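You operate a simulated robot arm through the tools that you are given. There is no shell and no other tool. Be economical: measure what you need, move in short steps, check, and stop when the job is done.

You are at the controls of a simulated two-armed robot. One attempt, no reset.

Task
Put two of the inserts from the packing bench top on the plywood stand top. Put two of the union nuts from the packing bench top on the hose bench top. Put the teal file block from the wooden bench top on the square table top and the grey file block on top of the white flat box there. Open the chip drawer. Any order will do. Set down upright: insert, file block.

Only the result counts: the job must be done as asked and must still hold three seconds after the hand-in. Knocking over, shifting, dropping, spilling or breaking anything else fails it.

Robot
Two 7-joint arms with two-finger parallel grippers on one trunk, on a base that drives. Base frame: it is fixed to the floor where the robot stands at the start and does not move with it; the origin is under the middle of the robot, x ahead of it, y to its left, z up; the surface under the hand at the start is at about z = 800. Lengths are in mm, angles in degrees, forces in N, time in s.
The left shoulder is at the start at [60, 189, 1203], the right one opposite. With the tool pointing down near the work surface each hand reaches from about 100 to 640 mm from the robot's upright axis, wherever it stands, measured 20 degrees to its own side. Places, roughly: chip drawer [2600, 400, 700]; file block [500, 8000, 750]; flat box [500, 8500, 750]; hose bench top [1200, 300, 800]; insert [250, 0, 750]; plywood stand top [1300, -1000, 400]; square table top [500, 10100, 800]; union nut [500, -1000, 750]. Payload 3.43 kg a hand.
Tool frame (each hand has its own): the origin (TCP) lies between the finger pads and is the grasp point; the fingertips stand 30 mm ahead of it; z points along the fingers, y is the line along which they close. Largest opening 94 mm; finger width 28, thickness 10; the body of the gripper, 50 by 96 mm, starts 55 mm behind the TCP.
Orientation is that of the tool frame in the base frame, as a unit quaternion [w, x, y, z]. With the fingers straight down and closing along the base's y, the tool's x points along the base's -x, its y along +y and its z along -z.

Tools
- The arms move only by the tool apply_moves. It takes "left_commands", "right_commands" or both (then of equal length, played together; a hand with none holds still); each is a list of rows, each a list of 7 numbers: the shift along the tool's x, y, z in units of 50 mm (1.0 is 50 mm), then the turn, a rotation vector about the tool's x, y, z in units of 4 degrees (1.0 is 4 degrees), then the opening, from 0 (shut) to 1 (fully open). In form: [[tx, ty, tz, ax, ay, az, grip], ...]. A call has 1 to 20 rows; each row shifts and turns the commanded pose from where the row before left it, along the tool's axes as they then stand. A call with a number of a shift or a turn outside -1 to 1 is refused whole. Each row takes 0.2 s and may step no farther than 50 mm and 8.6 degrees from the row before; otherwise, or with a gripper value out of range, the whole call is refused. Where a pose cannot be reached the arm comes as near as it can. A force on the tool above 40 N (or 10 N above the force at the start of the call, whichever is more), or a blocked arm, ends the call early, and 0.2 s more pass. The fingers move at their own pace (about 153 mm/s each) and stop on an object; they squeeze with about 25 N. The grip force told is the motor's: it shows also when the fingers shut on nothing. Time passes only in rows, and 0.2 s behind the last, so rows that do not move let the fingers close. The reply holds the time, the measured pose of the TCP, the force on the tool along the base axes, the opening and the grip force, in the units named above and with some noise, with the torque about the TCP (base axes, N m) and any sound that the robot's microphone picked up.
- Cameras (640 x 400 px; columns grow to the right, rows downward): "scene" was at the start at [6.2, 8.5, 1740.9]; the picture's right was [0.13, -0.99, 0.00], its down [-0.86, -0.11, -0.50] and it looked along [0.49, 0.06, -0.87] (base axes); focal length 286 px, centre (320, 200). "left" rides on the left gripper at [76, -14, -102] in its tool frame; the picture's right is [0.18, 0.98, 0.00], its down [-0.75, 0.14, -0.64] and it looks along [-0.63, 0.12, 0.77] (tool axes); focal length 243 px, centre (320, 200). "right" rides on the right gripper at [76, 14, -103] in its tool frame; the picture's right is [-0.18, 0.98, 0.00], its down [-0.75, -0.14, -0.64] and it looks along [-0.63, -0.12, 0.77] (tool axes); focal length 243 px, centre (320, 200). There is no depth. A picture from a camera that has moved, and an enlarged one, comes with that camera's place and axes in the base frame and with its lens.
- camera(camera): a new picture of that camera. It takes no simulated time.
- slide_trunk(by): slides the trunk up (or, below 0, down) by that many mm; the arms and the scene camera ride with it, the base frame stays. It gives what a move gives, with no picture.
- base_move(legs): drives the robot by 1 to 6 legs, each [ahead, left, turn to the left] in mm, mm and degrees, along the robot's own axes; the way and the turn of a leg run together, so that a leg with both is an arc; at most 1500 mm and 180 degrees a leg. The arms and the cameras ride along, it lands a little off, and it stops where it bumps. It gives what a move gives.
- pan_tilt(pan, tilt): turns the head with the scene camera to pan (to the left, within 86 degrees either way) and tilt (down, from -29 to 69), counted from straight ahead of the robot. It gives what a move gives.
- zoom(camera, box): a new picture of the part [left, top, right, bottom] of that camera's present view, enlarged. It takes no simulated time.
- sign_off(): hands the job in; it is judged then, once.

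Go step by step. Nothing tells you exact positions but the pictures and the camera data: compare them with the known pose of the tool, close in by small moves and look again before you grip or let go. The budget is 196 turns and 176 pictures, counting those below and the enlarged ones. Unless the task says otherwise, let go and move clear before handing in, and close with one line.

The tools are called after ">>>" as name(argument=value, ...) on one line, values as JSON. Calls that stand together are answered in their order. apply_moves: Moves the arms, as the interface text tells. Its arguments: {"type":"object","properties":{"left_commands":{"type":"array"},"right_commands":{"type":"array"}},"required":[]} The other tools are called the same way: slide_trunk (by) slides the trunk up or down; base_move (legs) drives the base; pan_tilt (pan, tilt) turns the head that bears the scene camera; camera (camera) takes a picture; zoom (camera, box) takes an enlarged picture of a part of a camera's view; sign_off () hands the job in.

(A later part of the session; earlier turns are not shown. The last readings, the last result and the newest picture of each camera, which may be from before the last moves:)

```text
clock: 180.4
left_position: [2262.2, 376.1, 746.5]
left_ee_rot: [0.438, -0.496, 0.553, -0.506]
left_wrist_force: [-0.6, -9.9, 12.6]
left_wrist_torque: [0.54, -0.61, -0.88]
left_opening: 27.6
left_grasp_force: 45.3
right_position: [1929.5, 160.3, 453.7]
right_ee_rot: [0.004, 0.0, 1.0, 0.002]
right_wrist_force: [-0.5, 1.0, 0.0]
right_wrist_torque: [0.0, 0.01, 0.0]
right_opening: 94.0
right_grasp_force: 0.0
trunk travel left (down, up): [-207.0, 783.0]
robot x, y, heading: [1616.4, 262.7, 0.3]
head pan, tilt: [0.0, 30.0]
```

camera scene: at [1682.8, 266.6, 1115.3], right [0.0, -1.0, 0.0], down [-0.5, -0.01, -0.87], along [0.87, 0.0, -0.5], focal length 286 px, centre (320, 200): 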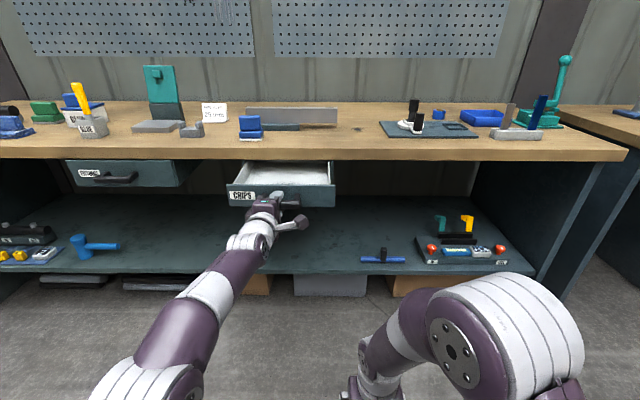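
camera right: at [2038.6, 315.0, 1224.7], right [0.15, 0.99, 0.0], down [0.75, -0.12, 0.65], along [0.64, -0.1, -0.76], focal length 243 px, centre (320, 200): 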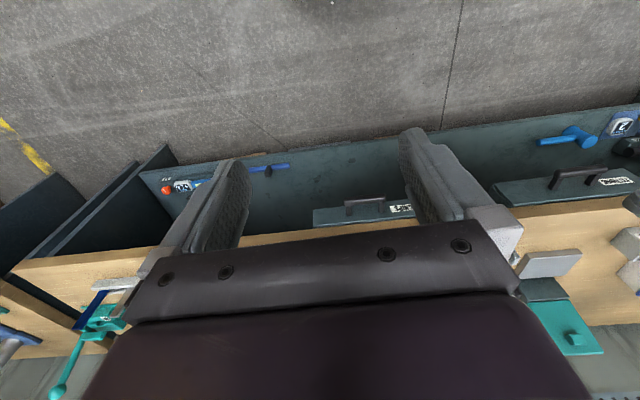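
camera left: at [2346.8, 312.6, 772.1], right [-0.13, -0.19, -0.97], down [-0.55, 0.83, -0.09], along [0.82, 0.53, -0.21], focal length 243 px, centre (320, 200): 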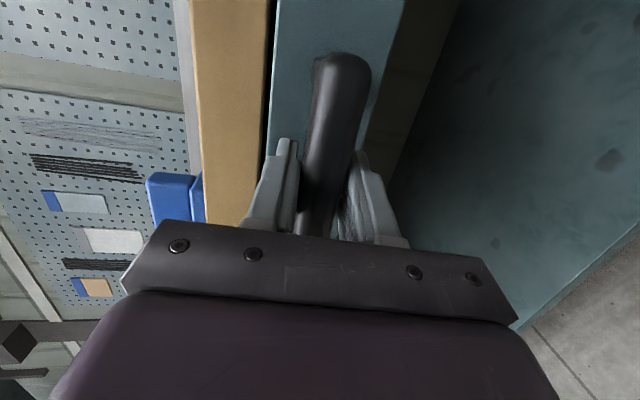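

>>> zoom(camera="scene", box=[180, 90, 400, 230])

>>> camera(camera="left")

```text
2.86 times, centred on (290, 160) of scene
camera zoom: at [1647.1, 260.7, 1115.3], right [0.0, -1.0, 0.0], down [-0.5, 0.0, -0.87], along [0.87, 0.0, -0.5], focal length 819 px, centre (406, 314)
```

zoom: 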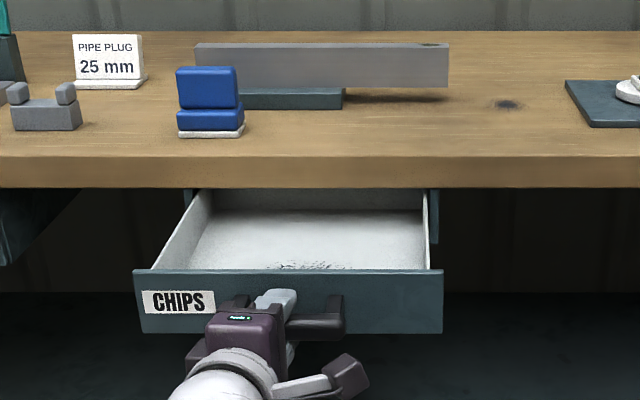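

```text
88 pictures are left
camera left: at [2154.3, 312.2, 771.9], right [-0.13, -0.19, -0.97], down [-0.55, 0.83, -0.09], along [0.82, 0.53, -0.21], focal length 243 px, centre (320, 200)
```

left: 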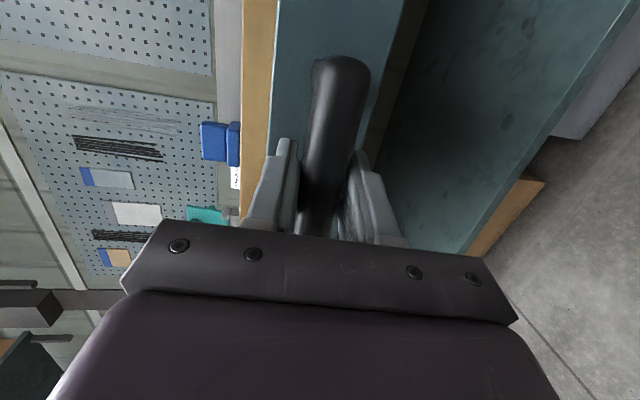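

The drawer is out ~195 of its ~300 depth. To open it fully I'll release, strafe left, and pull the panel from inside with the right hand pointing down. First open the left fingers and slide off along the bar.

>>> apply_moves(left_commands=[[0, 0, 0, 0, 0, 0, 1], [0, 0, 0, 0, 0, 0, 1], [0, 0, 0, 0, 0, 0, 1]])

>>> camera(camera="left")

```text
clock: 181.2
left_position: [2263.4, 376.3, 744.4]
left_ee_rot: [0.436, -0.497, 0.554, -0.506]
left_wrist_force: [0.0, -0.8, 0.1]
left_wrist_torque: [0.0, -0.01, -0.05]
left_opening: 94.2
left_grasp_force: 0.0
right_position: [1928.9, 161.1, 454.1]
right_ee_rot: [0.003, -0.001, 1.0, 0.0]
right_wrist_force: [0.8, 0.4, -0.3]
right_wrist_torque: [-0.03, -0.02, 0.01]
right_opening: 94.1
right_grasp_force: 0.1
trunk travel left (down, up): [-207.0, 783.0]
robot x, y, heading: [1616.5, 259.3, 0.0]
head pan, tilt: [0.0, 30.0]
```

```text
87 pictures are left
camera left: at [2155.5, 313.1, 770.9], right [-0.13, -0.19, -0.97], down [-0.55, 0.83, -0.09], along [0.82, 0.53, -0.21], focal length 243 px, centre (320, 200)
```

left: 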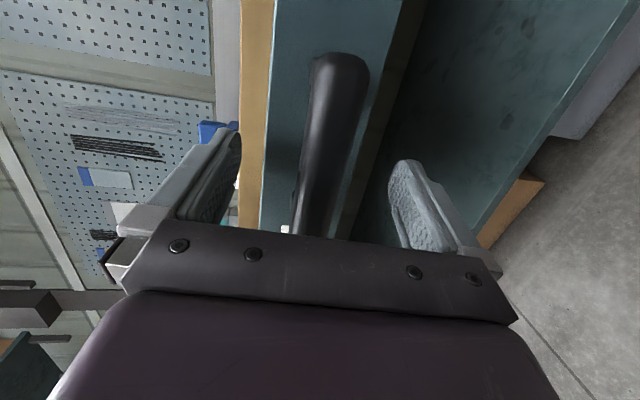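

>>> base_move(legs=[[0, 230, 0]])

>>> slide_trunk(by=400)

>>> apply_moves(left_commands=[[0, 0, 0, -1, 0, 0, 1], [0, 0, 0, -1, 0, 0, 1], [0, 0, 0, -1, 0, 0, 1], [0, 0, 0, -1, 0, 0, 1], [0, 0, 0, -1, 0, 0, 1], [0, 0, 0, -1, 0, 0, 1], [0, 0, 0, -1, 0, 0, 1], [0, 0.25, -0.3, -1, 0, 0, 1], [0, 0.25, -0.3, -1, 0, 0, 1], [0, 0.25, -0.3, -1, 0, 0, 1], [0, 0.25, -0.3, -1, 0, 0, 1], [0, 0.33, -0.22, -1, 0, 0, 1], [0, 0.33, -0.22, -1, 0, 0, 1], [0, 0.33, -0.22, -1, 0, 0, 1], [0, 0.33, -0.22, -1, 0, 0, 1], [0, 0.39, -0.08, -1, 0, 0, 1], [0, 0.39, -0.08, -1, 0, 0, 1], [0, 0.39, -0.08, -1, 0, 0, 1], [0, 0.39, -0.08, -1, 0, 0, 1], [0, 0.39, 0, -1, 0, 0, 1]])

>>> camera(camera="scene")

```text
clock: 182.9
left_position: [2263.7, 609.2, 743.8]
left_ee_rot: [0.437, -0.497, 0.553, -0.506]
left_wrist_force: [0.3, -1.0, 0.0]
left_wrist_torque: [0.0, 0.0, 0.0]
left_opening: 93.9
left_grasp_force: 0.1
right_position: [1929.5, 394.6, 454.9]
right_ee_rot: [0.004, 0.0, 1.0, 0.001]
right_wrist_force: [-0.7, 0.6, -0.8]
right_wrist_torque: [0.03, 0.02, 0.02]
right_opening: 94.2
right_grasp_force: 0.0
trunk travel left (down, up): [-207.0, 783.0]
robot x, y, heading: [1619.5, 493.1, 0.0]
head pan, tilt: [0.0, 30.0]
```

```text
clock: 186.7
left_position: [2263.6, 608.8, 1144.5]
left_ee_rot: [0.437, -0.497, 0.553, -0.506]
left_wrist_force: [0.7, 0.4, 0.5]
left_wrist_torque: [0.04, 0.01, -0.01]
left_opening: 94.0
left_grasp_force: 0.0
right_position: [1929.0, 394.5, 853.5]
right_ee_rot: [0.003, 0.0, 1.0, 0.0]
right_wrist_force: [-0.1, -0.1, 0.7]
right_wrist_torque: [-0.03, 0.03, 0.01]
right_opening: 93.9
right_grasp_force: 0.0
trunk travel left (down, up): [-607.0, 383.0]
robot x, y, heading: [1617.6, 494.2, 0.4]
head pan, tilt: [0.0, 30.0]
```

```text
clock: 190.9
left_position: [2012.2, 639.1, 1075.4]
left_ee_rot: [0.062, -0.665, 0.74, -0.077]
left_wrist_force: [-0.1, 0.4, 0.1]
left_wrist_torque: [0.0, 0.01, 0.06]
left_opening: 94.0
left_grasp_force: 0.1
left hand out of reach, approached as far as the arm can: row 5, 6, 7, 19, 20
right_position: [1927.7, 394.6, 853.7]
right_ee_rot: [0.003, -0.001, 1.0, 0.001]
right_wrist_force: [0.7, 0.3, 0.2]
right_wrist_torque: [-0.01, 0.0, 0.01]
right_opening: 94.2
right_grasp_force: 0.1
trunk travel left (down, up): [-607.0, 383.0]
robot x, y, heading: [1620.4, 496.8, 0.1]
head pan, tilt: [0.0, 30.0]
```

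```text
86 pictures are left
camera scene: at [1648.1, 494.8, 1515.2], right [0.0, -1.0, 0.0], down [-0.5, 0.0, -0.87], along [0.87, 0.0, -0.5], focal length 286 px, centre (320, 200)
```

scene: 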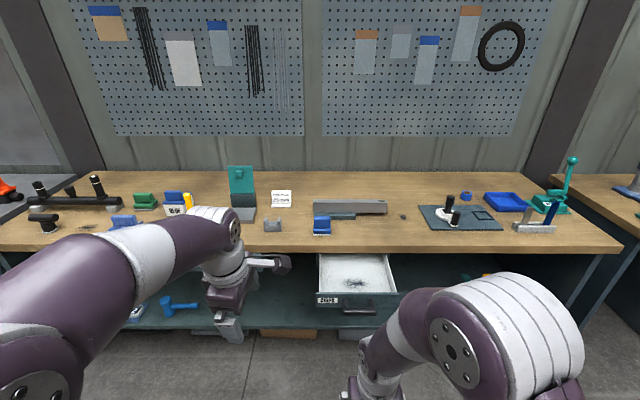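

Drive 200 forward, reach the right hand over the panel and down inside the drawer front.

>>> base_move(legs=[[200, 0, 0]])

>>> apply_moves(right_commands=[[-0.88, 0, 0, 0, 0, 0, 0], [-0.88, 0, 0, 0, 0, 0, 0], [-0.88, 0, 0, 0, 0, 0, 0], [-0.88, 0, 0, 0, 0, 0, 0], [-0.88, 0, 0, 0, 0, 0, 0]])

>>> camera(camera="right")

>>> camera(camera="scene")

```text
clock: 192.5
left_position: [2214.0, 639.7, 1076.8]
left_ee_rot: [0.063, -0.665, 0.74, -0.078]
left_wrist_force: [-0.5, -0.1, 0.2]
left_wrist_torque: [0.01, 0.02, -0.03]
left_opening: 94.1
left_grasp_force: 0.1
right_position: [2129.2, 394.6, 853.4]
right_ee_rot: [0.003, 0.0, 1.0, 0.001]
right_wrist_force: [0.0, -0.4, -0.3]
right_wrist_torque: [0.01, 0.01, -0.03]
right_opening: 94.0
right_grasp_force: 0.1
trunk travel left (down, up): [-607.0, 383.0]
robot x, y, heading: [1817.2, 497.9, 0.1]
head pan, tilt: [0.0, 30.0]
```

```text
clock: 193.7
left_position: [2214.8, 639.7, 1076.0]
left_ee_rot: [0.062, -0.665, 0.74, -0.078]
left_wrist_force: [1.3, 0.0, -0.6]
left_wrist_torque: [0.0, 0.04, 0.0]
left_opening: 93.9
left_grasp_force: 0.0
right_position: [2349.7, 393.5, 856.6]
right_ee_rot: [0.002, 0.0, 1.0, 0.001]
right_wrist_force: [0.7, -0.4, 0.0]
right_wrist_torque: [0.0, 0.03, -0.01]
right_opening: 0.0
right_grasp_force: 24.7
trunk travel left (down, up): [-607.0, 383.0]
robot x, y, heading: [1815.2, 496.5, -0.3]
head pan, tilt: [0.0, 30.0]
```

```text
85 pictures are left
camera right: at [2274.8, 408.1, 959.1], right [0.18, 0.98, 0.0], down [0.75, -0.14, 0.65], along [0.64, -0.12, -0.76], focal length 243 px, centre (320, 200)
```

right: 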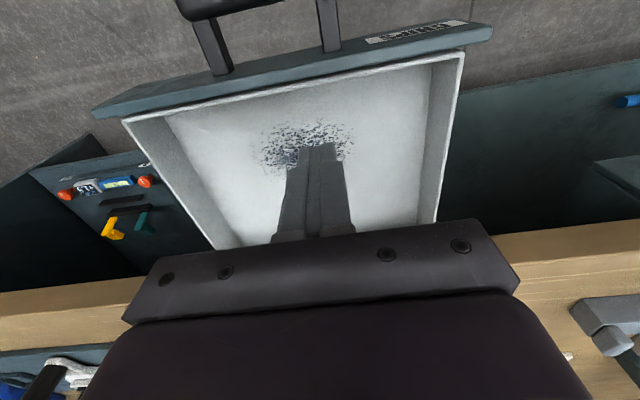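

```text
84 pictures are left
camera scene: at [1850.2, 494.9, 1515.1], right [0.0, -1.0, 0.0], down [-0.5, 0.0, -0.87], along [0.87, 0.0, -0.5], focal length 286 px, centre (320, 200)
```

scene: 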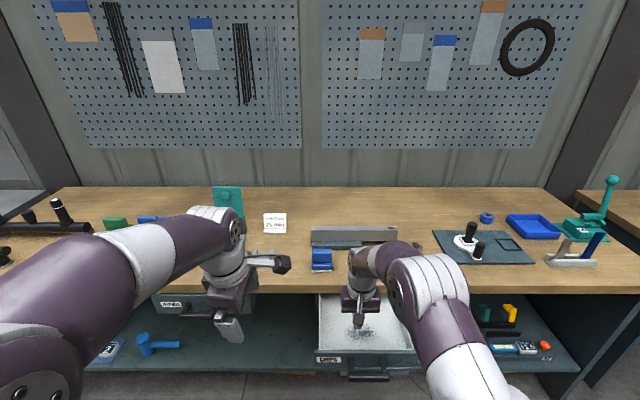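

Fingers are over the inside of the drawer. Descend and pull with the arm (force limited).

>>> apply_moves(right_commands=[[0, 0, 0.75, 0, 0, 0, 0], [0, 0, 0.75, 0, 0, 0, 0], [0.3, 0, 0, 0, 0, 0, 0], [0.3, 0, 0, 0, 0, 0, 0], [0.3, 0, 0, 0, 0, 0, 0], [0.3, 0, 0, 0, 0, 0, 0], [0.3, 0, 0, 0, 0, 0, 0], [0.3, 0, 0, 0, 0, 0, 0]])

>>> camera(camera="right")

```text
clock: 194.8
left_position: [2215.2, 639.9, 1077.2]
left_ee_rot: [0.062, -0.665, 0.74, -0.077]
left_wrist_force: [-0.5, -0.4, 0.4]
left_wrist_torque: [0.01, -0.02, 0.01]
left_opening: 93.9
left_grasp_force: 0.1
right_position: [2328.8, 394.7, 785.9]
right_ee_rot: [0.02, 0.0, 1.0, 0.004]
right_wrist_force: [13.6, 0.1, 0.0]
right_wrist_torque: [-0.04, 0.89, 0.0]
right_opening: 0.1
right_grasp_force: 24.9
trunk travel left (down, up): [-607.0, 383.0]
robot x, y, heading: [1820.7, 494.0, -0.1]
head pan, tilt: [0.0, 30.0]
stopped in row 5 (right hand): the force on the tool passed its limit at 48 N (the readings are from after the stop); the commanded pose is now the measured one
```

```text
83 pictures are left
camera right: at [2249.6, 408.8, 886.1], right [0.18, 0.98, 0.02], down [0.73, -0.15, 0.67], along [0.66, -0.11, -0.74], focal length 243 px, centre (320, 200)
```

right: 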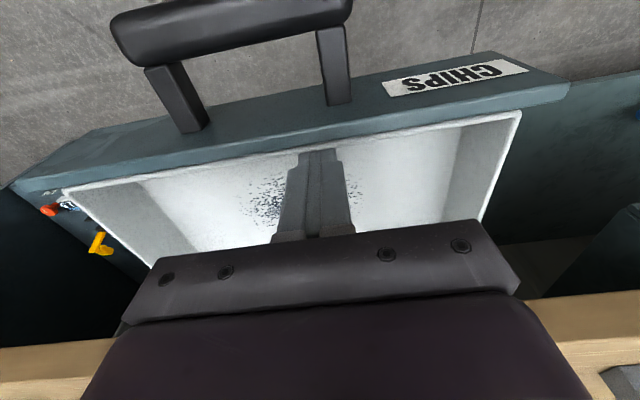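

>>> apply_moves(right_commands=[[0.1, 0, 0, 0, 0, 0, 0], [0.1, 0, 0, 0, 0, 0, 0], [0.1, 0, 0, 0, 0, 0, 0], [0.1, 0, 0, 0, 0, 0, 0]])

>>> camera(camera="right")

```text
clock: 195.3
left_position: [2215.3, 640.9, 1075.2]
left_ee_rot: [0.061, -0.665, 0.74, -0.076]
left_wrist_force: [-0.7, 0.1, 0.1]
left_wrist_torque: [-0.02, -0.05, 0.01]
left_opening: 94.0
left_grasp_force: 0.1
right_position: [2328.9, 394.5, 789.6]
right_ee_rot: [0.029, -0.001, 1.0, 0.005]
right_wrist_force: [17.7, -1.1, -6.5]
right_wrist_torque: [-0.02, -0.4, -0.06]
right_opening: 0.0
right_grasp_force: 25.2
trunk travel left (down, up): [-607.0, 383.0]
robot x, y, heading: [1817.4, 494.9, 0.0]
head pan, tilt: [0.0, 30.0]
stopped in row 2 (right hand): the force on the tool passed its limit at 44 N (the readings are from after the stop); the commanded pose is now the measured one
```

```text
82 pictures are left
camera right: at [2247.5, 408.8, 888.1], right [0.18, 0.98, 0.02], down [0.72, -0.15, 0.68], along [0.67, -0.11, -0.73], focal length 243 px, centre (320, 200)
```

right: 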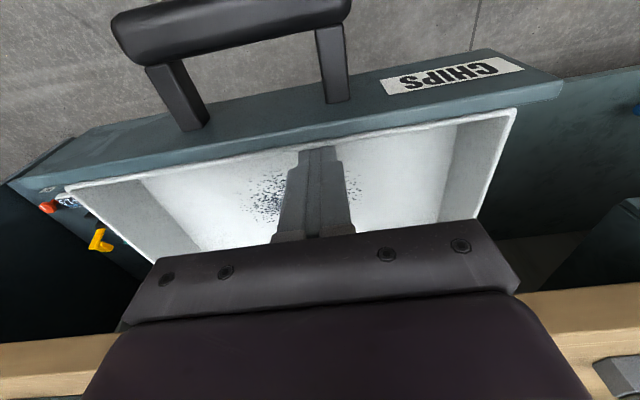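

The drawer doesn't budge at >40 N, so it is at its end stop (fully open). Withdraw the right hand, straighten both hands.

>>> apply_moves(right_commands=[[-0.25, 0, 0, 0, 0.83, 0, 0], [0, 0, -0.8, 0, 0, 0, 0], [0, 0, -0.8, 0, 0, 0, 0], [0, 0, -0.8, 0, 0, 0, 0.5], [0.85, 0, -0.4, 0, 0, 0, 1], [0.9, 0, 0, 0, 0, 0, 1], [0.9, 0, 0, 0, 0, 0, 1], [0.9, 0, 0, 0, 0, 0, 1]], left_commands=[[0, 0, 0, -0.87, 0, 0, 1], [0, 0, 0, -0.87, 0, 0, 1], [0, 0, 0, -0.87, 0, 0, 1], [0, 0.3, 0, 0, 0, 0, 1], [0, 0.4, 0, 0, 0, 0, 1], [0, 0.4, 0, 0, 0, 0, 1], [0, 0.4, 0, 0, 0, 0, 1], [0, 0.4, 0, 0, 0, 0, 1]])

>>> slide_trunk(by=200)

>>> camera(camera="scene")

```text
clock: 197.1
left_position: [2107.6, 650.0, 1016.7]
left_ee_rot: [0.003, -0.668, 0.744, -0.011]
left_wrist_force: [-0.8, -0.1, 0.0]
left_wrist_torque: [0.04, -0.02, 0.01]
left_opening: 94.0
left_grasp_force: 0.1
left hand out of reach, approached as far as the arm can: row 1, 2, 3
right_position: [2159.5, 394.8, 933.5]
right_ee_rot: [-0.002, -0.001, 1.0, 0.004]
right_wrist_force: [0.4, 0.0, 0.2]
right_wrist_torque: [0.04, -0.03, 0.01]
right_opening: 93.8
right_grasp_force: 0.0
trunk travel left (down, up): [-607.0, 383.0]
robot x, y, heading: [1817.9, 496.5, -0.1]
head pan, tilt: [0.0, 30.0]
```

```text
clock: 199.3
left_position: [2108.8, 650.6, 1217.5]
left_ee_rot: [0.003, -0.667, 0.745, -0.01]
left_wrist_force: [-0.2, 0.7, 0.0]
left_wrist_torque: [-0.06, 0.01, -0.01]
left_opening: 94.0
left_grasp_force: 0.1
right_position: [2161.1, 393.5, 1132.5]
right_ee_rot: [-0.003, -0.001, 1.0, 0.004]
right_wrist_force: [-0.1, 0.9, 0.5]
right_wrist_torque: [0.0, 0.04, 0.0]
right_opening: 94.1
right_grasp_force: 0.1
trunk travel left (down, up): [-807.0, 183.0]
robot x, y, heading: [1823.1, 494.9, 0.2]
head pan, tilt: [0.0, 30.0]
```

```text
81 pictures are left
camera scene: at [1849.7, 494.9, 1715.1], right [0.0, -1.0, 0.0], down [-0.5, 0.0, -0.87], along [0.87, 0.0, -0.5], focal length 286 px, centre (320, 200)
```

scene: 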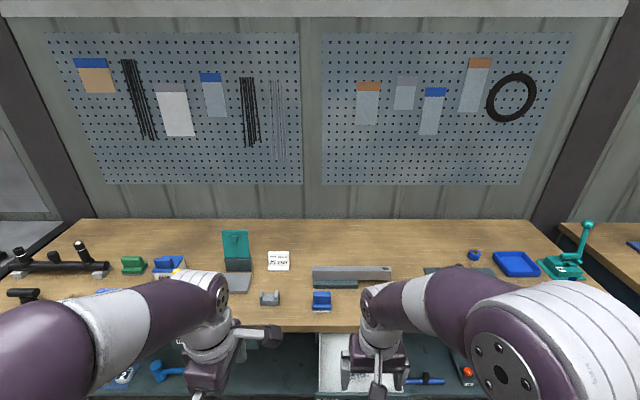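

Now the files: face +y along the aisle and look.

>>> base_move(legs=[[-60, 0, 0], [0, 0, 89.8]])

>>> pan_tilt(pan=0, tilt=15)

>>> camera(camera="scene")

```text
clock: 204.1
left_position: [1604.8, 785.9, 1218.1]
left_ee_rot: [-0.009, 0.998, -0.056, 0.006]
left_wrist_force: [-0.4, -0.7, 0.4]
left_wrist_torque: [0.01, 0.01, 0.04]
left_opening: 94.0
left_grasp_force: 0.2
right_position: [1861.0, 837.2, 1133.6]
right_ee_rot: [-0.005, -0.707, 0.707, 0.001]
right_wrist_force: [0.0, -0.2, 0.3]
right_wrist_torque: [0.0, -0.03, -0.01]
right_opening: 94.1
right_grasp_force: 0.2
trunk travel left (down, up): [-807.0, 183.0]
robot x, y, heading: [1757.2, 495.7, 89.7]
head pan, tilt: [0.0, 30.0]
```

```text
clock: 204.8
left_position: [1604.5, 786.2, 1216.7]
left_ee_rot: [-0.008, 0.998, -0.055, 0.006]
left_wrist_force: [0.0, -0.2, -0.4]
left_wrist_torque: [-0.04, -0.02, 0.02]
left_opening: 94.0
left_grasp_force: 0.0
right_position: [1861.5, 837.8, 1133.3]
right_ee_rot: [-0.005, -0.706, 0.708, 0.001]
right_wrist_force: [0.6, 1.1, -0.8]
right_wrist_torque: [0.0, 0.0, -0.02]
right_opening: 93.9
right_grasp_force: 0.1
trunk travel left (down, up): [-807.0, 183.0]
robot x, y, heading: [1762.1, 495.8, 89.8]
head pan, tilt: [0.0, 15.0]
```

```text
80 pictures are left
camera scene: at [1759.4, 528.2, 1739.3], right [1.0, 0.0, 0.0], down [0.0, -0.26, -0.97], along [0.0, 0.97, -0.26], focal length 286 px, centre (320, 200)
```

scene: 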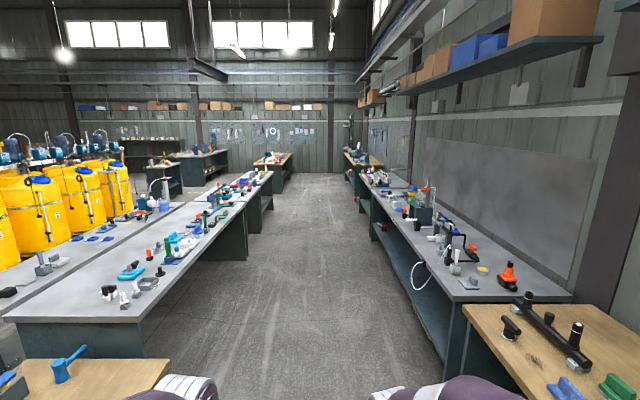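

The aisle is clear; the wooden bench is at the far end (~[530,7900]). Drive 6 m ahead.

>>> base_move(legs=[[1500, 0, 0], [1500, 0, 0], [1500, 0, 0], [1300, 0, 0]])

>>> pan_tilt(pan=30, tilt=25)

>>> camera(camera="scene")

```text
clock: 232.6
left_position: [1615.6, 6619.8, 1216.7]
left_ee_rot: [-0.008, 0.998, -0.056, 0.007]
left_wrist_force: [-0.3, -1.0, -0.4]
left_wrist_torque: [0.01, 0.02, 0.0]
left_opening: 93.9
left_grasp_force: 0.1
right_position: [1873.7, 6673.4, 1133.9]
right_ee_rot: [-0.006, -0.707, 0.708, 0.001]
right_wrist_force: [-0.2, 0.5, -0.8]
right_wrist_torque: [-0.02, 0.0, -0.05]
right_opening: 93.9
right_grasp_force: 0.1
trunk travel left (down, up): [-807.0, 183.0]
robot x, y, heading: [1767.0, 6331.6, 89.9]
head pan, tilt: [0.0, 15.0]
```

```text
clock: 233.6
left_position: [1616.3, 6621.2, 1217.7]
left_ee_rot: [-0.008, 0.998, -0.057, 0.006]
left_wrist_force: [-0.9, 0.0, 0.2]
left_wrist_torque: [-0.05, 0.01, 0.02]
left_opening: 94.0
left_grasp_force: 0.1
right_position: [1873.5, 6674.2, 1133.3]
right_ee_rot: [-0.006, -0.706, 0.708, 0.001]
right_wrist_force: [0.3, 0.0, -0.1]
right_wrist_torque: [-0.01, -0.03, -0.04]
right_opening: 94.1
right_grasp_force: 0.0
trunk travel left (down, up): [-807.0, 183.0]
robot x, y, heading: [1772.0, 6332.0, 89.9]
head pan, tilt: [30.0, 25.0]
```

```text
79 pictures are left
camera scene: at [1724.9, 6351.2, 1723.2], right [0.87, 0.5, 0.0], down [0.21, -0.37, -0.91], along [-0.45, 0.79, -0.42], focal length 286 px, centre (320, 200)
```

scene: 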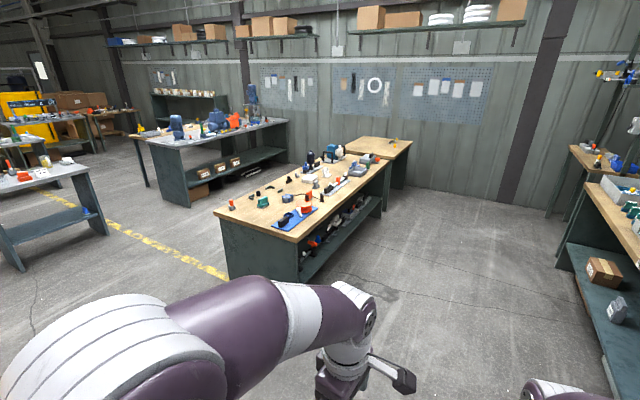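

>>> zoom(camera="scene", box=[200, 120, 420, 260])

>>> base_move(legs=[[1500, 50, 0]])

>>> pan_tilt(pan=70, tilt=40)

>>> camera(camera="scene")

```text
2.86 times, centred on (310, 190) of scene
camera zoom: at [1724.9, 6351.2, 1723.2], right [0.87, 0.5, 0.0], down [0.21, -0.37, -0.91], along [-0.45, 0.79, -0.42], focal length 819 px, centre (349, 229)
```

zoom: 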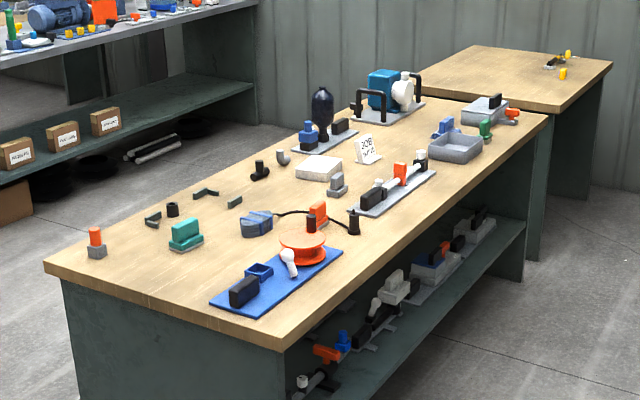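

```text
refused: leg 1 is longer than a leg can be; nothing moved
```

```text
clock: 234.6
left_position: [1616.3, 6622.2, 1217.2]
left_ee_rot: [-0.008, 0.998, -0.056, 0.006]
left_wrist_force: [-0.3, -0.3, -0.1]
left_wrist_torque: [0.0, 0.02, -0.01]
left_opening: 94.1
left_grasp_force: 0.0
right_position: [1874.3, 6673.9, 1132.7]
right_ee_rot: [0.005, 0.708, -0.706, 0.0]
right_wrist_force: [0.3, 0.5, -0.2]
right_wrist_torque: [0.0, 0.0, -0.01]
right_opening: 94.1
right_grasp_force: 0.0
trunk travel left (down, up): [-807.0, 183.0]
robot x, y, heading: [1772.0, 6333.4, 89.9]
head pan, tilt: [70.0, 40.0]
```

```text
77 pictures are left
camera scene: at [1691.0, 6300.7, 1699.8], right [0.34, 0.94, 0.0], down [0.6, -0.22, -0.77], along [-0.72, 0.26, -0.64], focal length 286 px, centre (320, 200)
```

scene: 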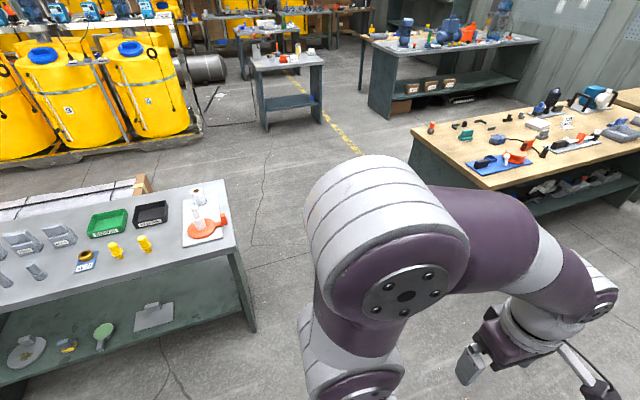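

Teal file block ≈[432,7775], a grey block ≈[580,8290], white flat box ≈[455,8400]. Drive to the near end of the wooden bench, facing +y.

>>> base_move(legs=[[500, 0, 0], [0, 1440, 0], [250, 0, 0]])

>>> pan_tilt(pan=0, tilt=45)

>>> camera(camera="scene")

```text
clock: 245.9
left_position: [145.4, 7366.8, 1218.1]
left_ee_rot: [-0.008, 0.999, -0.052, 0.006]
left_wrist_force: [0.7, 0.2, 0.2]
left_wrist_torque: [0.01, -0.03, 0.0]
left_opening: 94.1
left_grasp_force: 0.1
right_position: [401.3, 7420.1, 1133.1]
right_ee_rot: [0.005, 0.71, -0.704, -0.002]
right_wrist_force: [-0.5, -0.6, 0.7]
right_wrist_torque: [0.01, 0.03, 0.04]
right_opening: 93.9
right_grasp_force: 0.0
trunk travel left (down, up): [-807.0, 183.0]
robot x, y, heading: [301.4, 7078.9, 90.1]
head pan, tilt: [70.0, 40.0]
```

```text
clock: 247.3
left_position: [145.4, 7368.3, 1217.6]
left_ee_rot: [-0.008, 0.999, -0.051, 0.006]
left_wrist_force: [0.2, 0.2, -0.7]
left_wrist_torque: [-0.04, 0.04, 0.02]
left_opening: 94.0
left_grasp_force: 0.1
right_position: [401.4, 7420.9, 1132.2]
right_ee_rot: [0.005, 0.709, -0.705, -0.001]
right_wrist_force: [0.4, -0.6, 0.3]
right_wrist_torque: [-0.01, -0.01, -0.03]
right_opening: 94.2
right_grasp_force: 0.0
trunk travel left (down, up): [-807.0, 183.0]
robot x, y, heading: [304.6, 7079.0, 90.4]
head pan, tilt: [0.0, 45.0]
```

```text
76 pictures are left
camera scene: at [302.6, 7099.6, 1692.5], right [1.0, 0.01, 0.0], down [0.01, -0.71, -0.71], along [-0.01, 0.71, -0.71], focal length 286 px, centre (320, 200)
```

scene: 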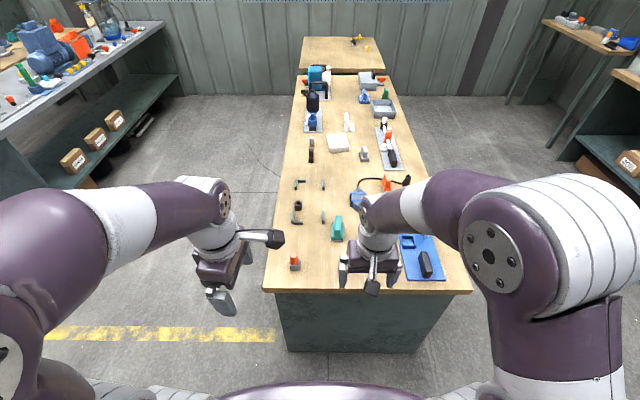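

>>> zoom(camera="scene", box=[250, 130, 430, 250])

>>> camera(camera="right")

```text
3.33 times, centred on (340, 190) of scene
camera zoom: at [302.6, 7099.6, 1692.5], right [1.0, 0.01, 0.0], down [0.01, -0.71, -0.71], along [-0.01, 0.71, -0.71], focal length 955 px, centre (253, 233)
```

zoom: 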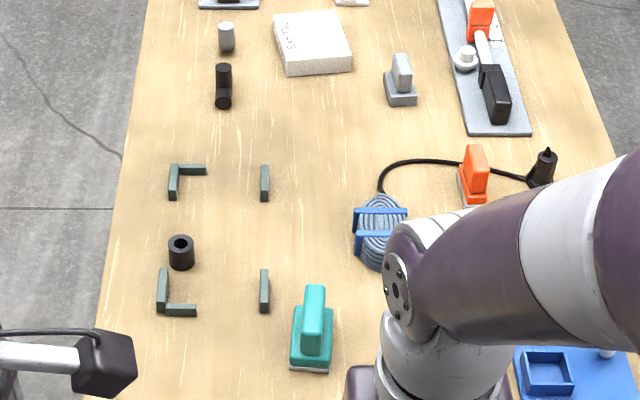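

```text
74 pictures are left
camera right: at [389.4, 7345.7, 1236.5], right [-0.98, 0.18, 0.01], down [0.14, 0.76, 0.64], along [0.11, 0.63, -0.77], focal length 243 px, centre (320, 200)
```

right: 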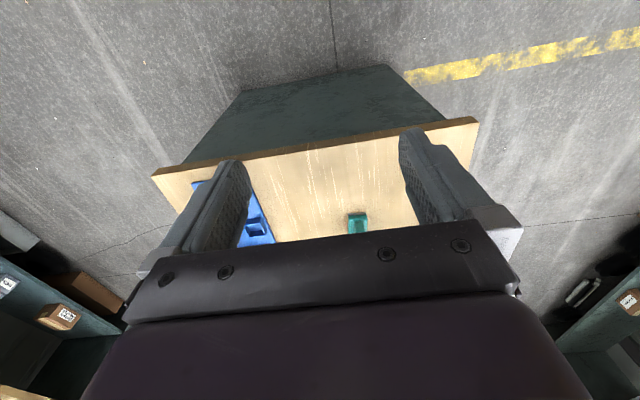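

File blocks have a narrow top handle along y. Move up to the bench end and position the right hand over the teal block (≈[362,7800]).

>>> base_move(legs=[[232, 30, 0]])

>>> camera(camera="right")

```text
clock: 249.0
left_position: [111.8, 7593.1, 1217.1]
left_ee_rot: [-0.009, 0.999, -0.048, 0.006]
left_wrist_force: [0.1, 0.1, 0.2]
left_wrist_torque: [0.02, 0.05, 0.01]
left_opening: 94.0
left_grasp_force: 0.2
right_position: [367.3, 7648.7, 1132.4]
right_ee_rot: [0.005, 0.711, -0.703, -0.001]
right_wrist_force: [-0.3, 0.7, 0.4]
right_wrist_torque: [-0.01, 0.02, -0.02]
right_opening: 94.1
right_grasp_force: 0.1
trunk travel left (down, up): [-807.0, 183.0]
robot x, y, heading: [272.1, 7308.8, 90.6]
head pan, tilt: [0.0, 45.0]
```

```text
73 pictures are left
camera right: at [355.8, 7572.6, 1236.7], right [-0.99, 0.17, 0.01], down [0.14, 0.76, 0.64], along [0.1, 0.63, -0.77], focal length 243 px, centre (320, 200)
```

right: 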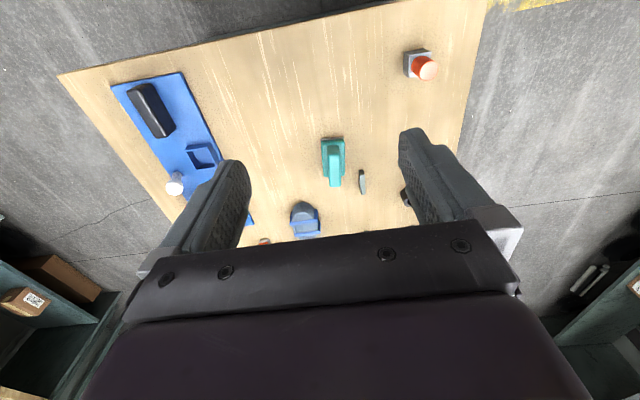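

>>> apply_moves(right_commands=[[-0.566, 0.02, 0.69, 0, 0, 0, 1], [-0.566, 0.02, 0.69, 0, 0, 0, 1], [-0.566, 0.02, 0.69, 0, 0, 0, 1], [-0.566, 0.02, 0.69, 0, 0, 0, 1], [-0.566, 0.02, 0.69, 0, 0, 0, 1]])

>>> camera(camera="right")

>>> zoom(camera="scene", box=[250, 200, 450, 330])

```text
clock: 250.2
left_position: [112.1, 7595.4, 1217.5]
left_ee_rot: [-0.007, 0.999, -0.048, 0.005]
left_wrist_force: [0.4, 0.3, 0.4]
left_wrist_torque: [-0.01, -0.03, -0.01]
left_opening: 94.0
left_grasp_force: 0.0
right_position: [358.5, 7791.7, 958.7]
right_ee_rot: [0.006, 0.711, -0.703, -0.001]
right_wrist_force: [0.0, -0.1, 0.1]
right_wrist_torque: [-0.03, 0.0, 0.0]
right_opening: 94.2
right_grasp_force: 0.0
trunk travel left (down, up): [-807.0, 183.0]
robot x, y, heading: [272.1, 7310.5, 90.8]
head pan, tilt: [0.0, 45.0]
```

```text
72 pictures are left
camera right: at [347.2, 7715.4, 1062.5], right [-0.98, 0.17, 0.01], down [0.14, 0.76, 0.64], along [0.1, 0.63, -0.77], focal length 243 px, centre (320, 200)
```

right: 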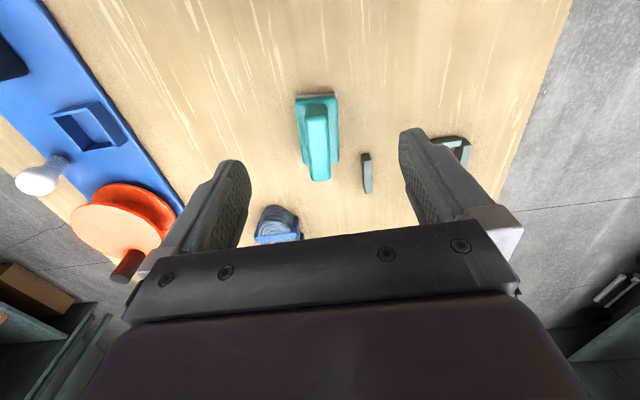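

```text
3.08 times, centred on (350, 265) of scene
camera zoom: at [270.3, 7329.3, 1692.5], right [1.0, 0.01, 0.0], down [0.01, -0.71, -0.71], along [-0.01, 0.71, -0.71], focal length 882 px, centre (228, 0)
```

zoom: 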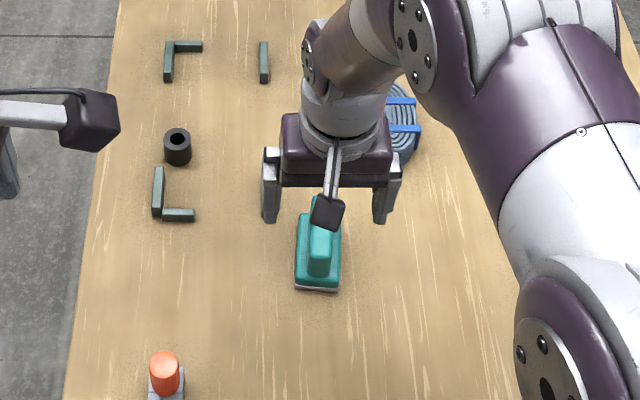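

Teal handle centre ≈[362,7822], top ≈z 862. Descend to grip the handle just above the base plate.

>>> apply_moves(right_commands=[[-0.6, -0.075, 0.4, 0, 0, 0, 0.75], [0, 0, 0.6, 0, 0, 0, 0.7], [0, 0, 0.4, 0, 0, 0, 0.7]])

>>> camera(camera="right")

```text
clock: 251.0
left_position: [111.7, 7592.7, 1217.5]
left_ee_rot: [-0.008, 0.999, -0.049, 0.007]
left_wrist_force: [0.5, -0.5, -0.9]
left_wrist_torque: [0.0, -0.02, 0.0]
left_opening: 94.1
left_grasp_force: 0.2
right_position: [361.6, 7819.9, 889.4]
right_ee_rot: [0.004, 0.711, -0.703, -0.002]
right_wrist_force: [-0.6, -0.1, -0.3]
right_wrist_torque: [-0.01, -0.02, -0.01]
right_opening: 65.7
right_grasp_force: 0.1
trunk travel left (down, up): [-807.0, 183.0]
robot x, y, heading: [269.9, 7303.8, 90.8]
head pan, tilt: [0.0, 45.0]
```

```text
70 pictures are left
camera right: at [350.7, 7743.3, 993.3], right [-0.99, 0.17, 0.01], down [0.14, 0.76, 0.64], along [0.1, 0.63, -0.77], focal length 243 px, centre (320, 200)
```

right: 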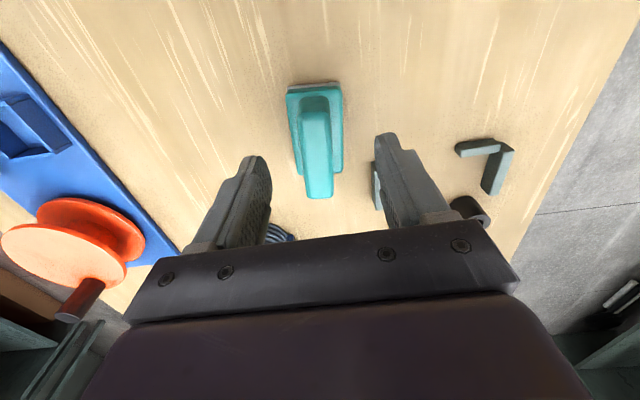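

Block is yawed ~7°; match it, descend and grip.

>>> apply_moves(right_commands=[[0, -0.03, 0.3, 0, 0, 0.9, 0.7], [0, 0, 0.39, 0, 0, 0.85, 0.7], [0, 0, 0, 0, 0, 0, 0], [0, 0, 0, 0, 0, 0, 0], [0, 0, 0, 0, 0, 0, 0]])

>>> camera(camera="right")

```text
clock: 252.2
left_position: [111.1, 7594.5, 1218.4]
left_ee_rot: [-0.009, 0.999, -0.049, 0.005]
left_wrist_force: [-0.1, 0.1, 0.1]
left_wrist_torque: [0.01, -0.01, 0.0]
left_opening: 93.9
left_grasp_force: 0.1
right_position: [363.0, 7819.6, 854.3]
right_ee_rot: [-0.006, -0.667, 0.745, 0.001]
right_wrist_force: [-0.6, 1.1, 0.4]
right_wrist_torque: [0.02, 0.03, -0.02]
right_opening: 0.0
right_grasp_force: 24.9
trunk travel left (down, up): [-807.0, 183.0]
robot x, y, heading: [270.5, 7305.6, 90.9]
head pan, tilt: [0.0, 45.0]
```

```text
69 pictures are left
camera right: at [342.0, 7745.5, 958.6], right [-0.96, 0.29, 0.01], down [0.23, 0.74, 0.64], along [0.18, 0.61, -0.77], focal length 243 px, centre (320, 200)
```

right: 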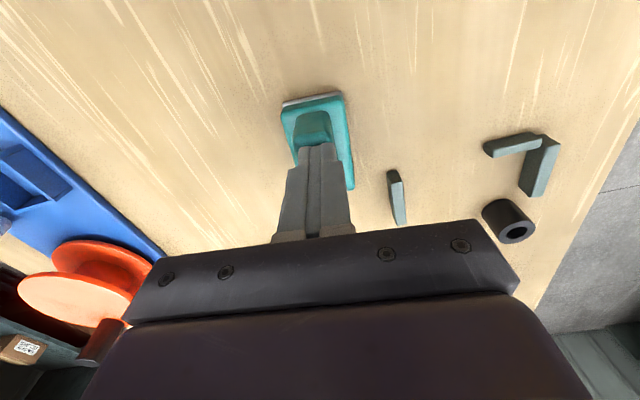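

The fingers closed just above the handle: the bench is lower (z≈764) than assumed. Rise, reopen, recentre on ≈[367,7845], and look.

>>> apply_moves(right_commands=[[0, 0, -0.4, 0, 0, 0, 0], [-0.516, -0.02, 0, 0, 0, 0, 0.7], [0, 0, 0, 0, 0, 0, 0.7]])

>>> camera(camera="right")

```text
clock: 253.0
left_position: [112.1, 7592.6, 1216.9]
left_ee_rot: [-0.009, 0.999, -0.049, 0.005]
left_wrist_force: [-0.5, -0.5, 0.3]
left_wrist_torque: [0.01, 0.02, 0.0]
left_opening: 94.0
left_grasp_force: 0.0
right_position: [367.4, 7844.4, 874.8]
right_ee_rot: [-0.006, -0.667, 0.745, 0.001]
right_wrist_force: [0.9, 0.0, -0.4]
right_wrist_torque: [-0.04, 0.01, 0.01]
right_opening: 65.7
right_grasp_force: 0.1
trunk travel left (down, up): [-807.0, 183.0]
robot x, y, heading: [270.1, 7303.6, 90.9]
head pan, tilt: [0.0, 45.0]
```

```text
68 pictures are left
camera right: at [345.7, 7770.6, 978.1], right [-0.96, 0.29, 0.01], down [0.23, 0.74, 0.64], along [0.18, 0.61, -0.77], focal length 243 px, centre (320, 200)
```

right: 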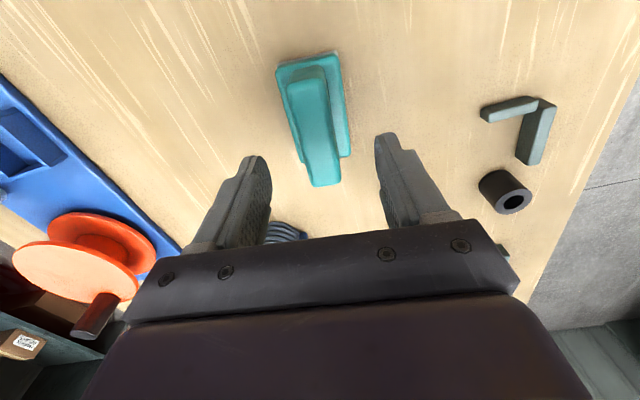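

Aligned and centred now. Descend and grip.

>>> apply_moves(right_commands=[[0, 0, 0.5, 0, 0, 0, 0.7], [0, 0, 0.5, 0, 0, 0, 0.7], [0, 0, 0, 0, 0, 0, 0], [0, 0, 0, 0, 0, 0, 0], [0, 0, 0, 0, 0, 0, 0]])

>>> camera(camera="right")

```text
clock: 254.2
left_position: [111.6, 7593.2, 1217.4]
left_ee_rot: [-0.009, 0.999, -0.049, 0.005]
left_wrist_force: [-0.1, 0.9, 1.3]
left_wrist_torque: [-0.02, 0.0, 0.03]
left_opening: 94.1
left_grasp_force: 0.1
right_position: [365.9, 7845.6, 824.1]
right_ee_rot: [-0.005, -0.667, 0.745, 0.0]
right_wrist_force: [-0.2, 0.6, 0.9]
right_wrist_torque: [0.09, 0.07, 0.02]
right_opening: 30.3
right_grasp_force: 24.4
trunk travel left (down, up): [-807.0, 183.0]
robot x, y, heading: [272.3, 7306.4, 90.7]
head pan, tilt: [0.0, 45.0]
```

```text
67 pictures are left
camera right: at [345.1, 7770.8, 927.2], right [-0.96, 0.29, 0.01], down [0.23, 0.74, 0.64], along [0.18, 0.61, -0.77], focal length 243 px, centre (320, 200)
```

right: 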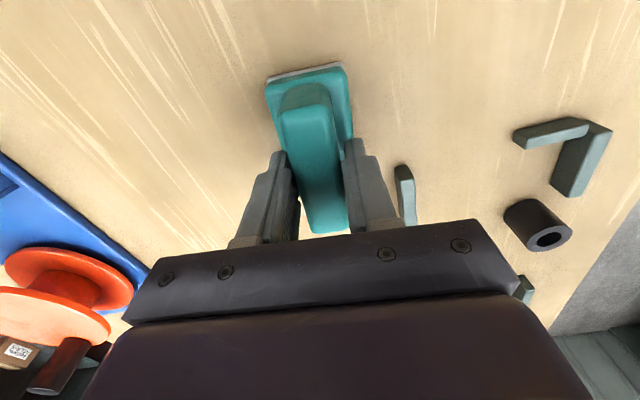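

Teal block gripped. Lift and retract; then drive to the right side of the bench for the grey one (≈[518,8320]).

>>> apply_moves(right_commands=[[0, 0, -0.9, 0, 0, 0, 0], [0, 0, -0.9, 0, 0, 0, 0], [0, 0, -0.9, 0, 0, 0, 0], [0, 0, -0.9, 0, 0, 0, 0], [0, 0, -0.9, 0, 0, 0, 0], [0, 0, -0.9, 0, 0, 0, 0], [0.8, 0, 0, 0, 0, 0, 0], [0.8, 0, 0, 0, 0, 0, 0], [0.8, 0, 0, 0, 0, 0, 0], [0.8, 0, 0, 0, 0, 0, 0]])

>>> base_move(legs=[[-250, 0, -0.8], [0, -1080, 0], [1380, 0, 0], [0, 0, 90]])

>>> camera(camera="scene")

>>> camera(camera="right")

```text
clock: 256.4
left_position: [112.2, 7592.0, 1216.9]
left_ee_rot: [-0.01, 0.999, -0.049, 0.006]
left_wrist_force: [-0.4, 0.2, -0.4]
left_wrist_torque: [0.02, 0.03, 0.02]
left_opening: 93.8
left_grasp_force: 0.0
right_position: [350.7, 7686.4, 1095.7]
right_ee_rot: [-0.006, -0.667, 0.745, 0.001]
right_wrist_force: [-0.3, -0.4, -1.9]
right_wrist_torque: [0.03, 0.01, -0.03]
right_opening: 30.1
right_grasp_force: 25.3
trunk travel left (down, up): [-807.0, 183.0]
robot x, y, heading: [271.1, 7306.3, 90.6]
head pan, tilt: [0.0, 45.0]
```

```text
clock: 273.6
left_position: [1056.2, 8313.3, 1217.0]
left_ee_rot: [-0.01, 0.768, 0.64, -0.002]
left_wrist_force: [-0.1, -0.2, -0.1]
left_wrist_torque: [0.03, 0.0, 0.01]
left_opening: 94.0
left_grasp_force: 0.0
right_position: [981.8, 8559.3, 1095.1]
right_ee_rot: [0.005, 0.995, -0.096, 0.003]
right_wrist_force: [0.0, 0.3, -3.6]
right_wrist_torque: [0.03, -0.01, 0.0]
right_opening: 30.3
right_grasp_force: 24.6
trunk travel left (down, up): [-807.0, 183.0]
robot x, y, heading: [1354.6, 8452.3, 175.9]
head pan, tilt: [0.0, 45.0]
```

```text
66 pictures are left
camera scene: at [1334.7, 8449.2, 1692.5], right [0.07, 1.0, 0.0], down [0.71, -0.05, -0.71], along [-0.71, 0.05, -0.71], focal length 286 px, centre (320, 200)
```

scene: 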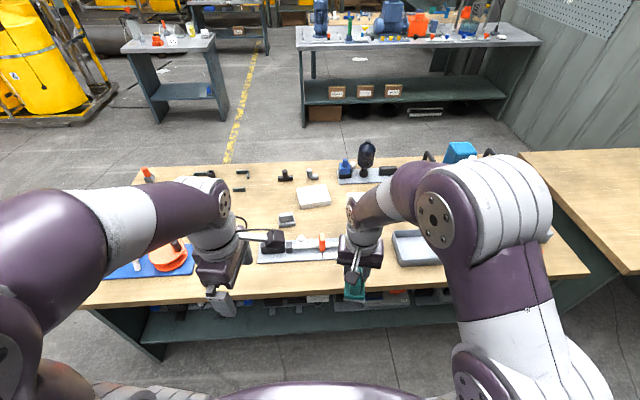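

```text
65 pictures are left
camera right: at [1053.9, 8531.8, 1198.7], right [-0.37, -0.93, 0.01], down [-0.72, 0.29, 0.63], along [-0.59, 0.23, -0.77], focal length 243 px, centre (320, 200)
```

right: 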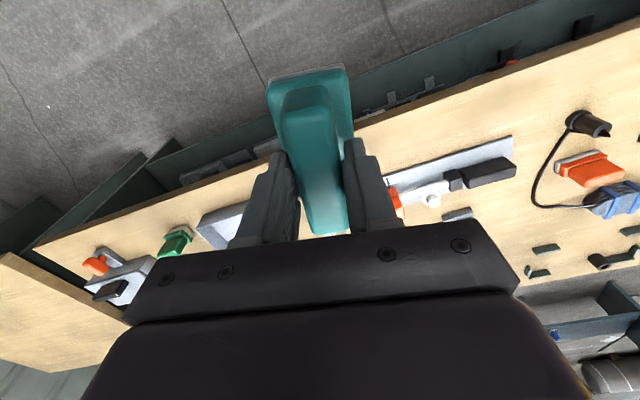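

Align heading and close in on the bench for the grey block.

>>> base_move(legs=[[0, 0, 4.1], [265, 0, 0]])

>>> pan_tilt(pan=0, tilt=60)

>>> zoom(camera="scene", box=[200, 100, 440, 250])

>>> camera(camera="left")

```text
clock: 275.9
left_position: [802.0, 8291.4, 1217.5]
left_ee_rot: [-0.01, 0.745, 0.667, -0.002]
left_wrist_force: [-0.7, 0.0, -0.7]
left_wrist_torque: [-0.01, -0.03, 0.0]
left_opening: 94.1
left_grasp_force: 0.0
right_position: [712.7, 8532.3, 1095.8]
right_ee_rot: [0.005, 0.998, -0.062, 0.002]
right_wrist_force: [-0.7, -0.9, -2.2]
right_wrist_torque: [0.0, -0.02, -0.01]
right_opening: 30.0
right_grasp_force: 25.1
trunk travel left (down, up): [-807.0, 183.0]
robot x, y, heading: [1092.0, 8445.8, -179.9]
head pan, tilt: [0.0, 45.0]
```

```text
clock: 276.7
left_position: [801.4, 8291.0, 1218.2]
left_ee_rot: [-0.01, 0.745, 0.667, -0.001]
left_wrist_force: [-0.7, 0.5, 1.0]
left_wrist_torque: [0.0, -0.02, 0.02]
left_opening: 93.8
left_grasp_force: 0.1
right_position: [710.9, 8531.7, 1093.4]
right_ee_rot: [0.005, 0.998, -0.061, 0.005]
right_wrist_force: [-0.1, -0.5, -2.6]
right_wrist_torque: [0.03, -0.02, 0.0]
right_opening: 30.2
right_grasp_force: 24.9
trunk travel left (down, up): [-807.0, 183.0]
robot x, y, heading: [1091.6, 8445.2, -179.9]
head pan, tilt: [0.0, 60.0]
```

```text
2.67 times, centred on (320, 175) of scene
camera zoom: at [1084.7, 8447.2, 1673.1], right [0.0, 1.0, 0.0], down [0.87, 0.0, -0.5], along [-0.5, 0.0, -0.87], focal length 764 px, centre (320, 267)
```

zoom: 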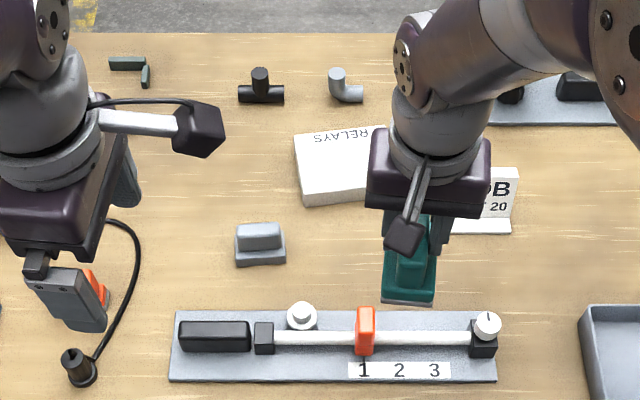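

```text
63 pictures are left
camera left: at [798.4, 8367.2, 1319.8], right [1.0, 0.08, -0.01], down [0.07, -0.77, 0.63], along [0.04, -0.63, -0.77], focal length 243 px, centre (320, 200)
```

left: 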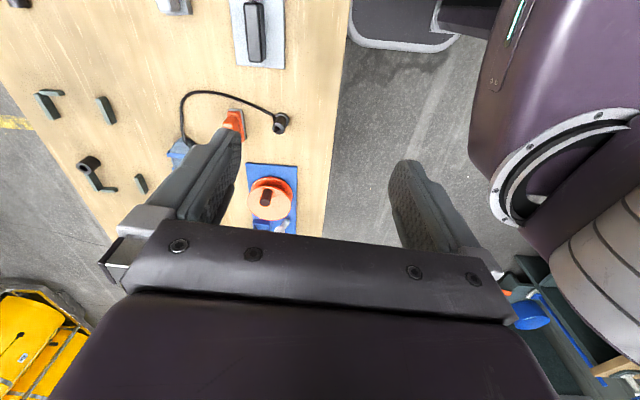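

Grey block ≈[539,8366], handle along y; the left hand closes along x already. Move the left hand above it.

>>> apply_moves(left_commands=[[0.09, -0.582, 0.595, 0, 0, 0, 1], [0.09, -0.582, 0.595, 0, 0, 0, 1], [0.09, -0.582, 0.595, 0, 0, 0, 1], [0.09, -0.582, 0.595, 0, 0, 0, 1], [0.09, -0.582, 0.595, 0, 0, 0, 1], [0.09, -0.582, 0.595, 0, 0, 0, 1], [0.09, -0.582, 0.595, 0, 0, 0, 1], [0.09, -0.582, 0.595, 0, 0, 0, 1], [0.09, -0.582, 0.595, 0, 0, 0, 1]])

>>> camera(camera="left")

>>> zoom(camera="scene", box=[200, 100, 440, 250])

```text
clock: 278.7
left_position: [538.2, 8364.0, 951.8]
left_ee_rot: [-0.01, 0.745, 0.667, -0.001]
left_wrist_force: [-0.3, 0.6, -0.5]
left_wrist_torque: [0.03, -0.02, -0.01]
left_opening: 94.1
left_grasp_force: 0.1
right_position: [710.3, 8533.5, 1094.9]
right_ee_rot: [0.005, 0.998, -0.061, 0.003]
right_wrist_force: [0.5, -0.3, -3.4]
right_wrist_torque: [0.0, -0.01, -0.04]
right_opening: 30.3
right_grasp_force: 25.0
trunk travel left (down, up): [-807.0, 183.0]
robot x, y, heading: [1093.3, 8448.3, -179.8]
head pan, tilt: [0.0, 60.0]
```

```text
62 pictures are left
camera left: at [534.2, 8440.1, 1054.8], right [1.0, 0.08, -0.01], down [0.07, -0.77, 0.63], along [0.04, -0.63, -0.77], focal length 243 px, centre (320, 200)
```

left: 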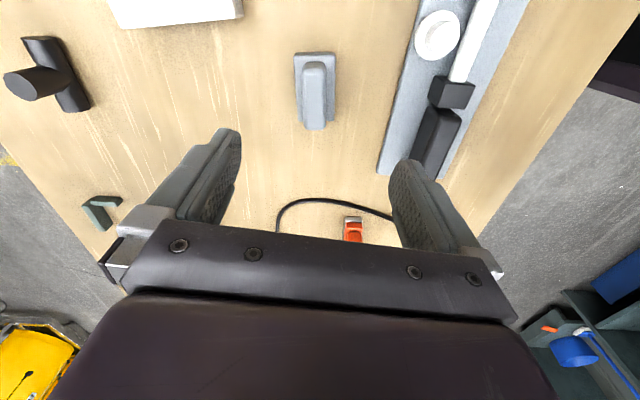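

```text
2.67 times, centred on (320, 175) of scene
camera zoom: at [1083.2, 8447.4, 1673.1], right [0.0, 1.0, 0.0], down [0.87, 0.0, -0.5], along [-0.5, 0.0, -0.87], focal length 764 px, centre (320, 267)
```

zoom: 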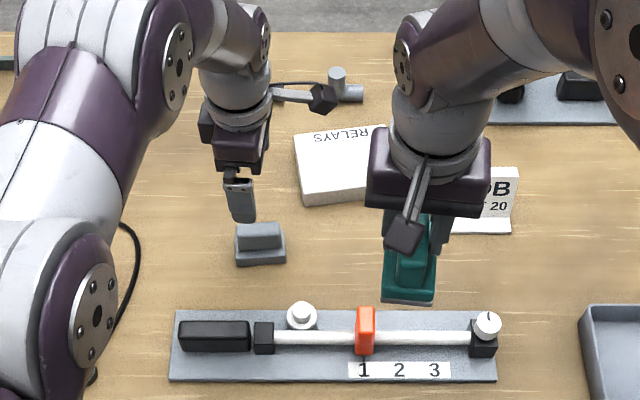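

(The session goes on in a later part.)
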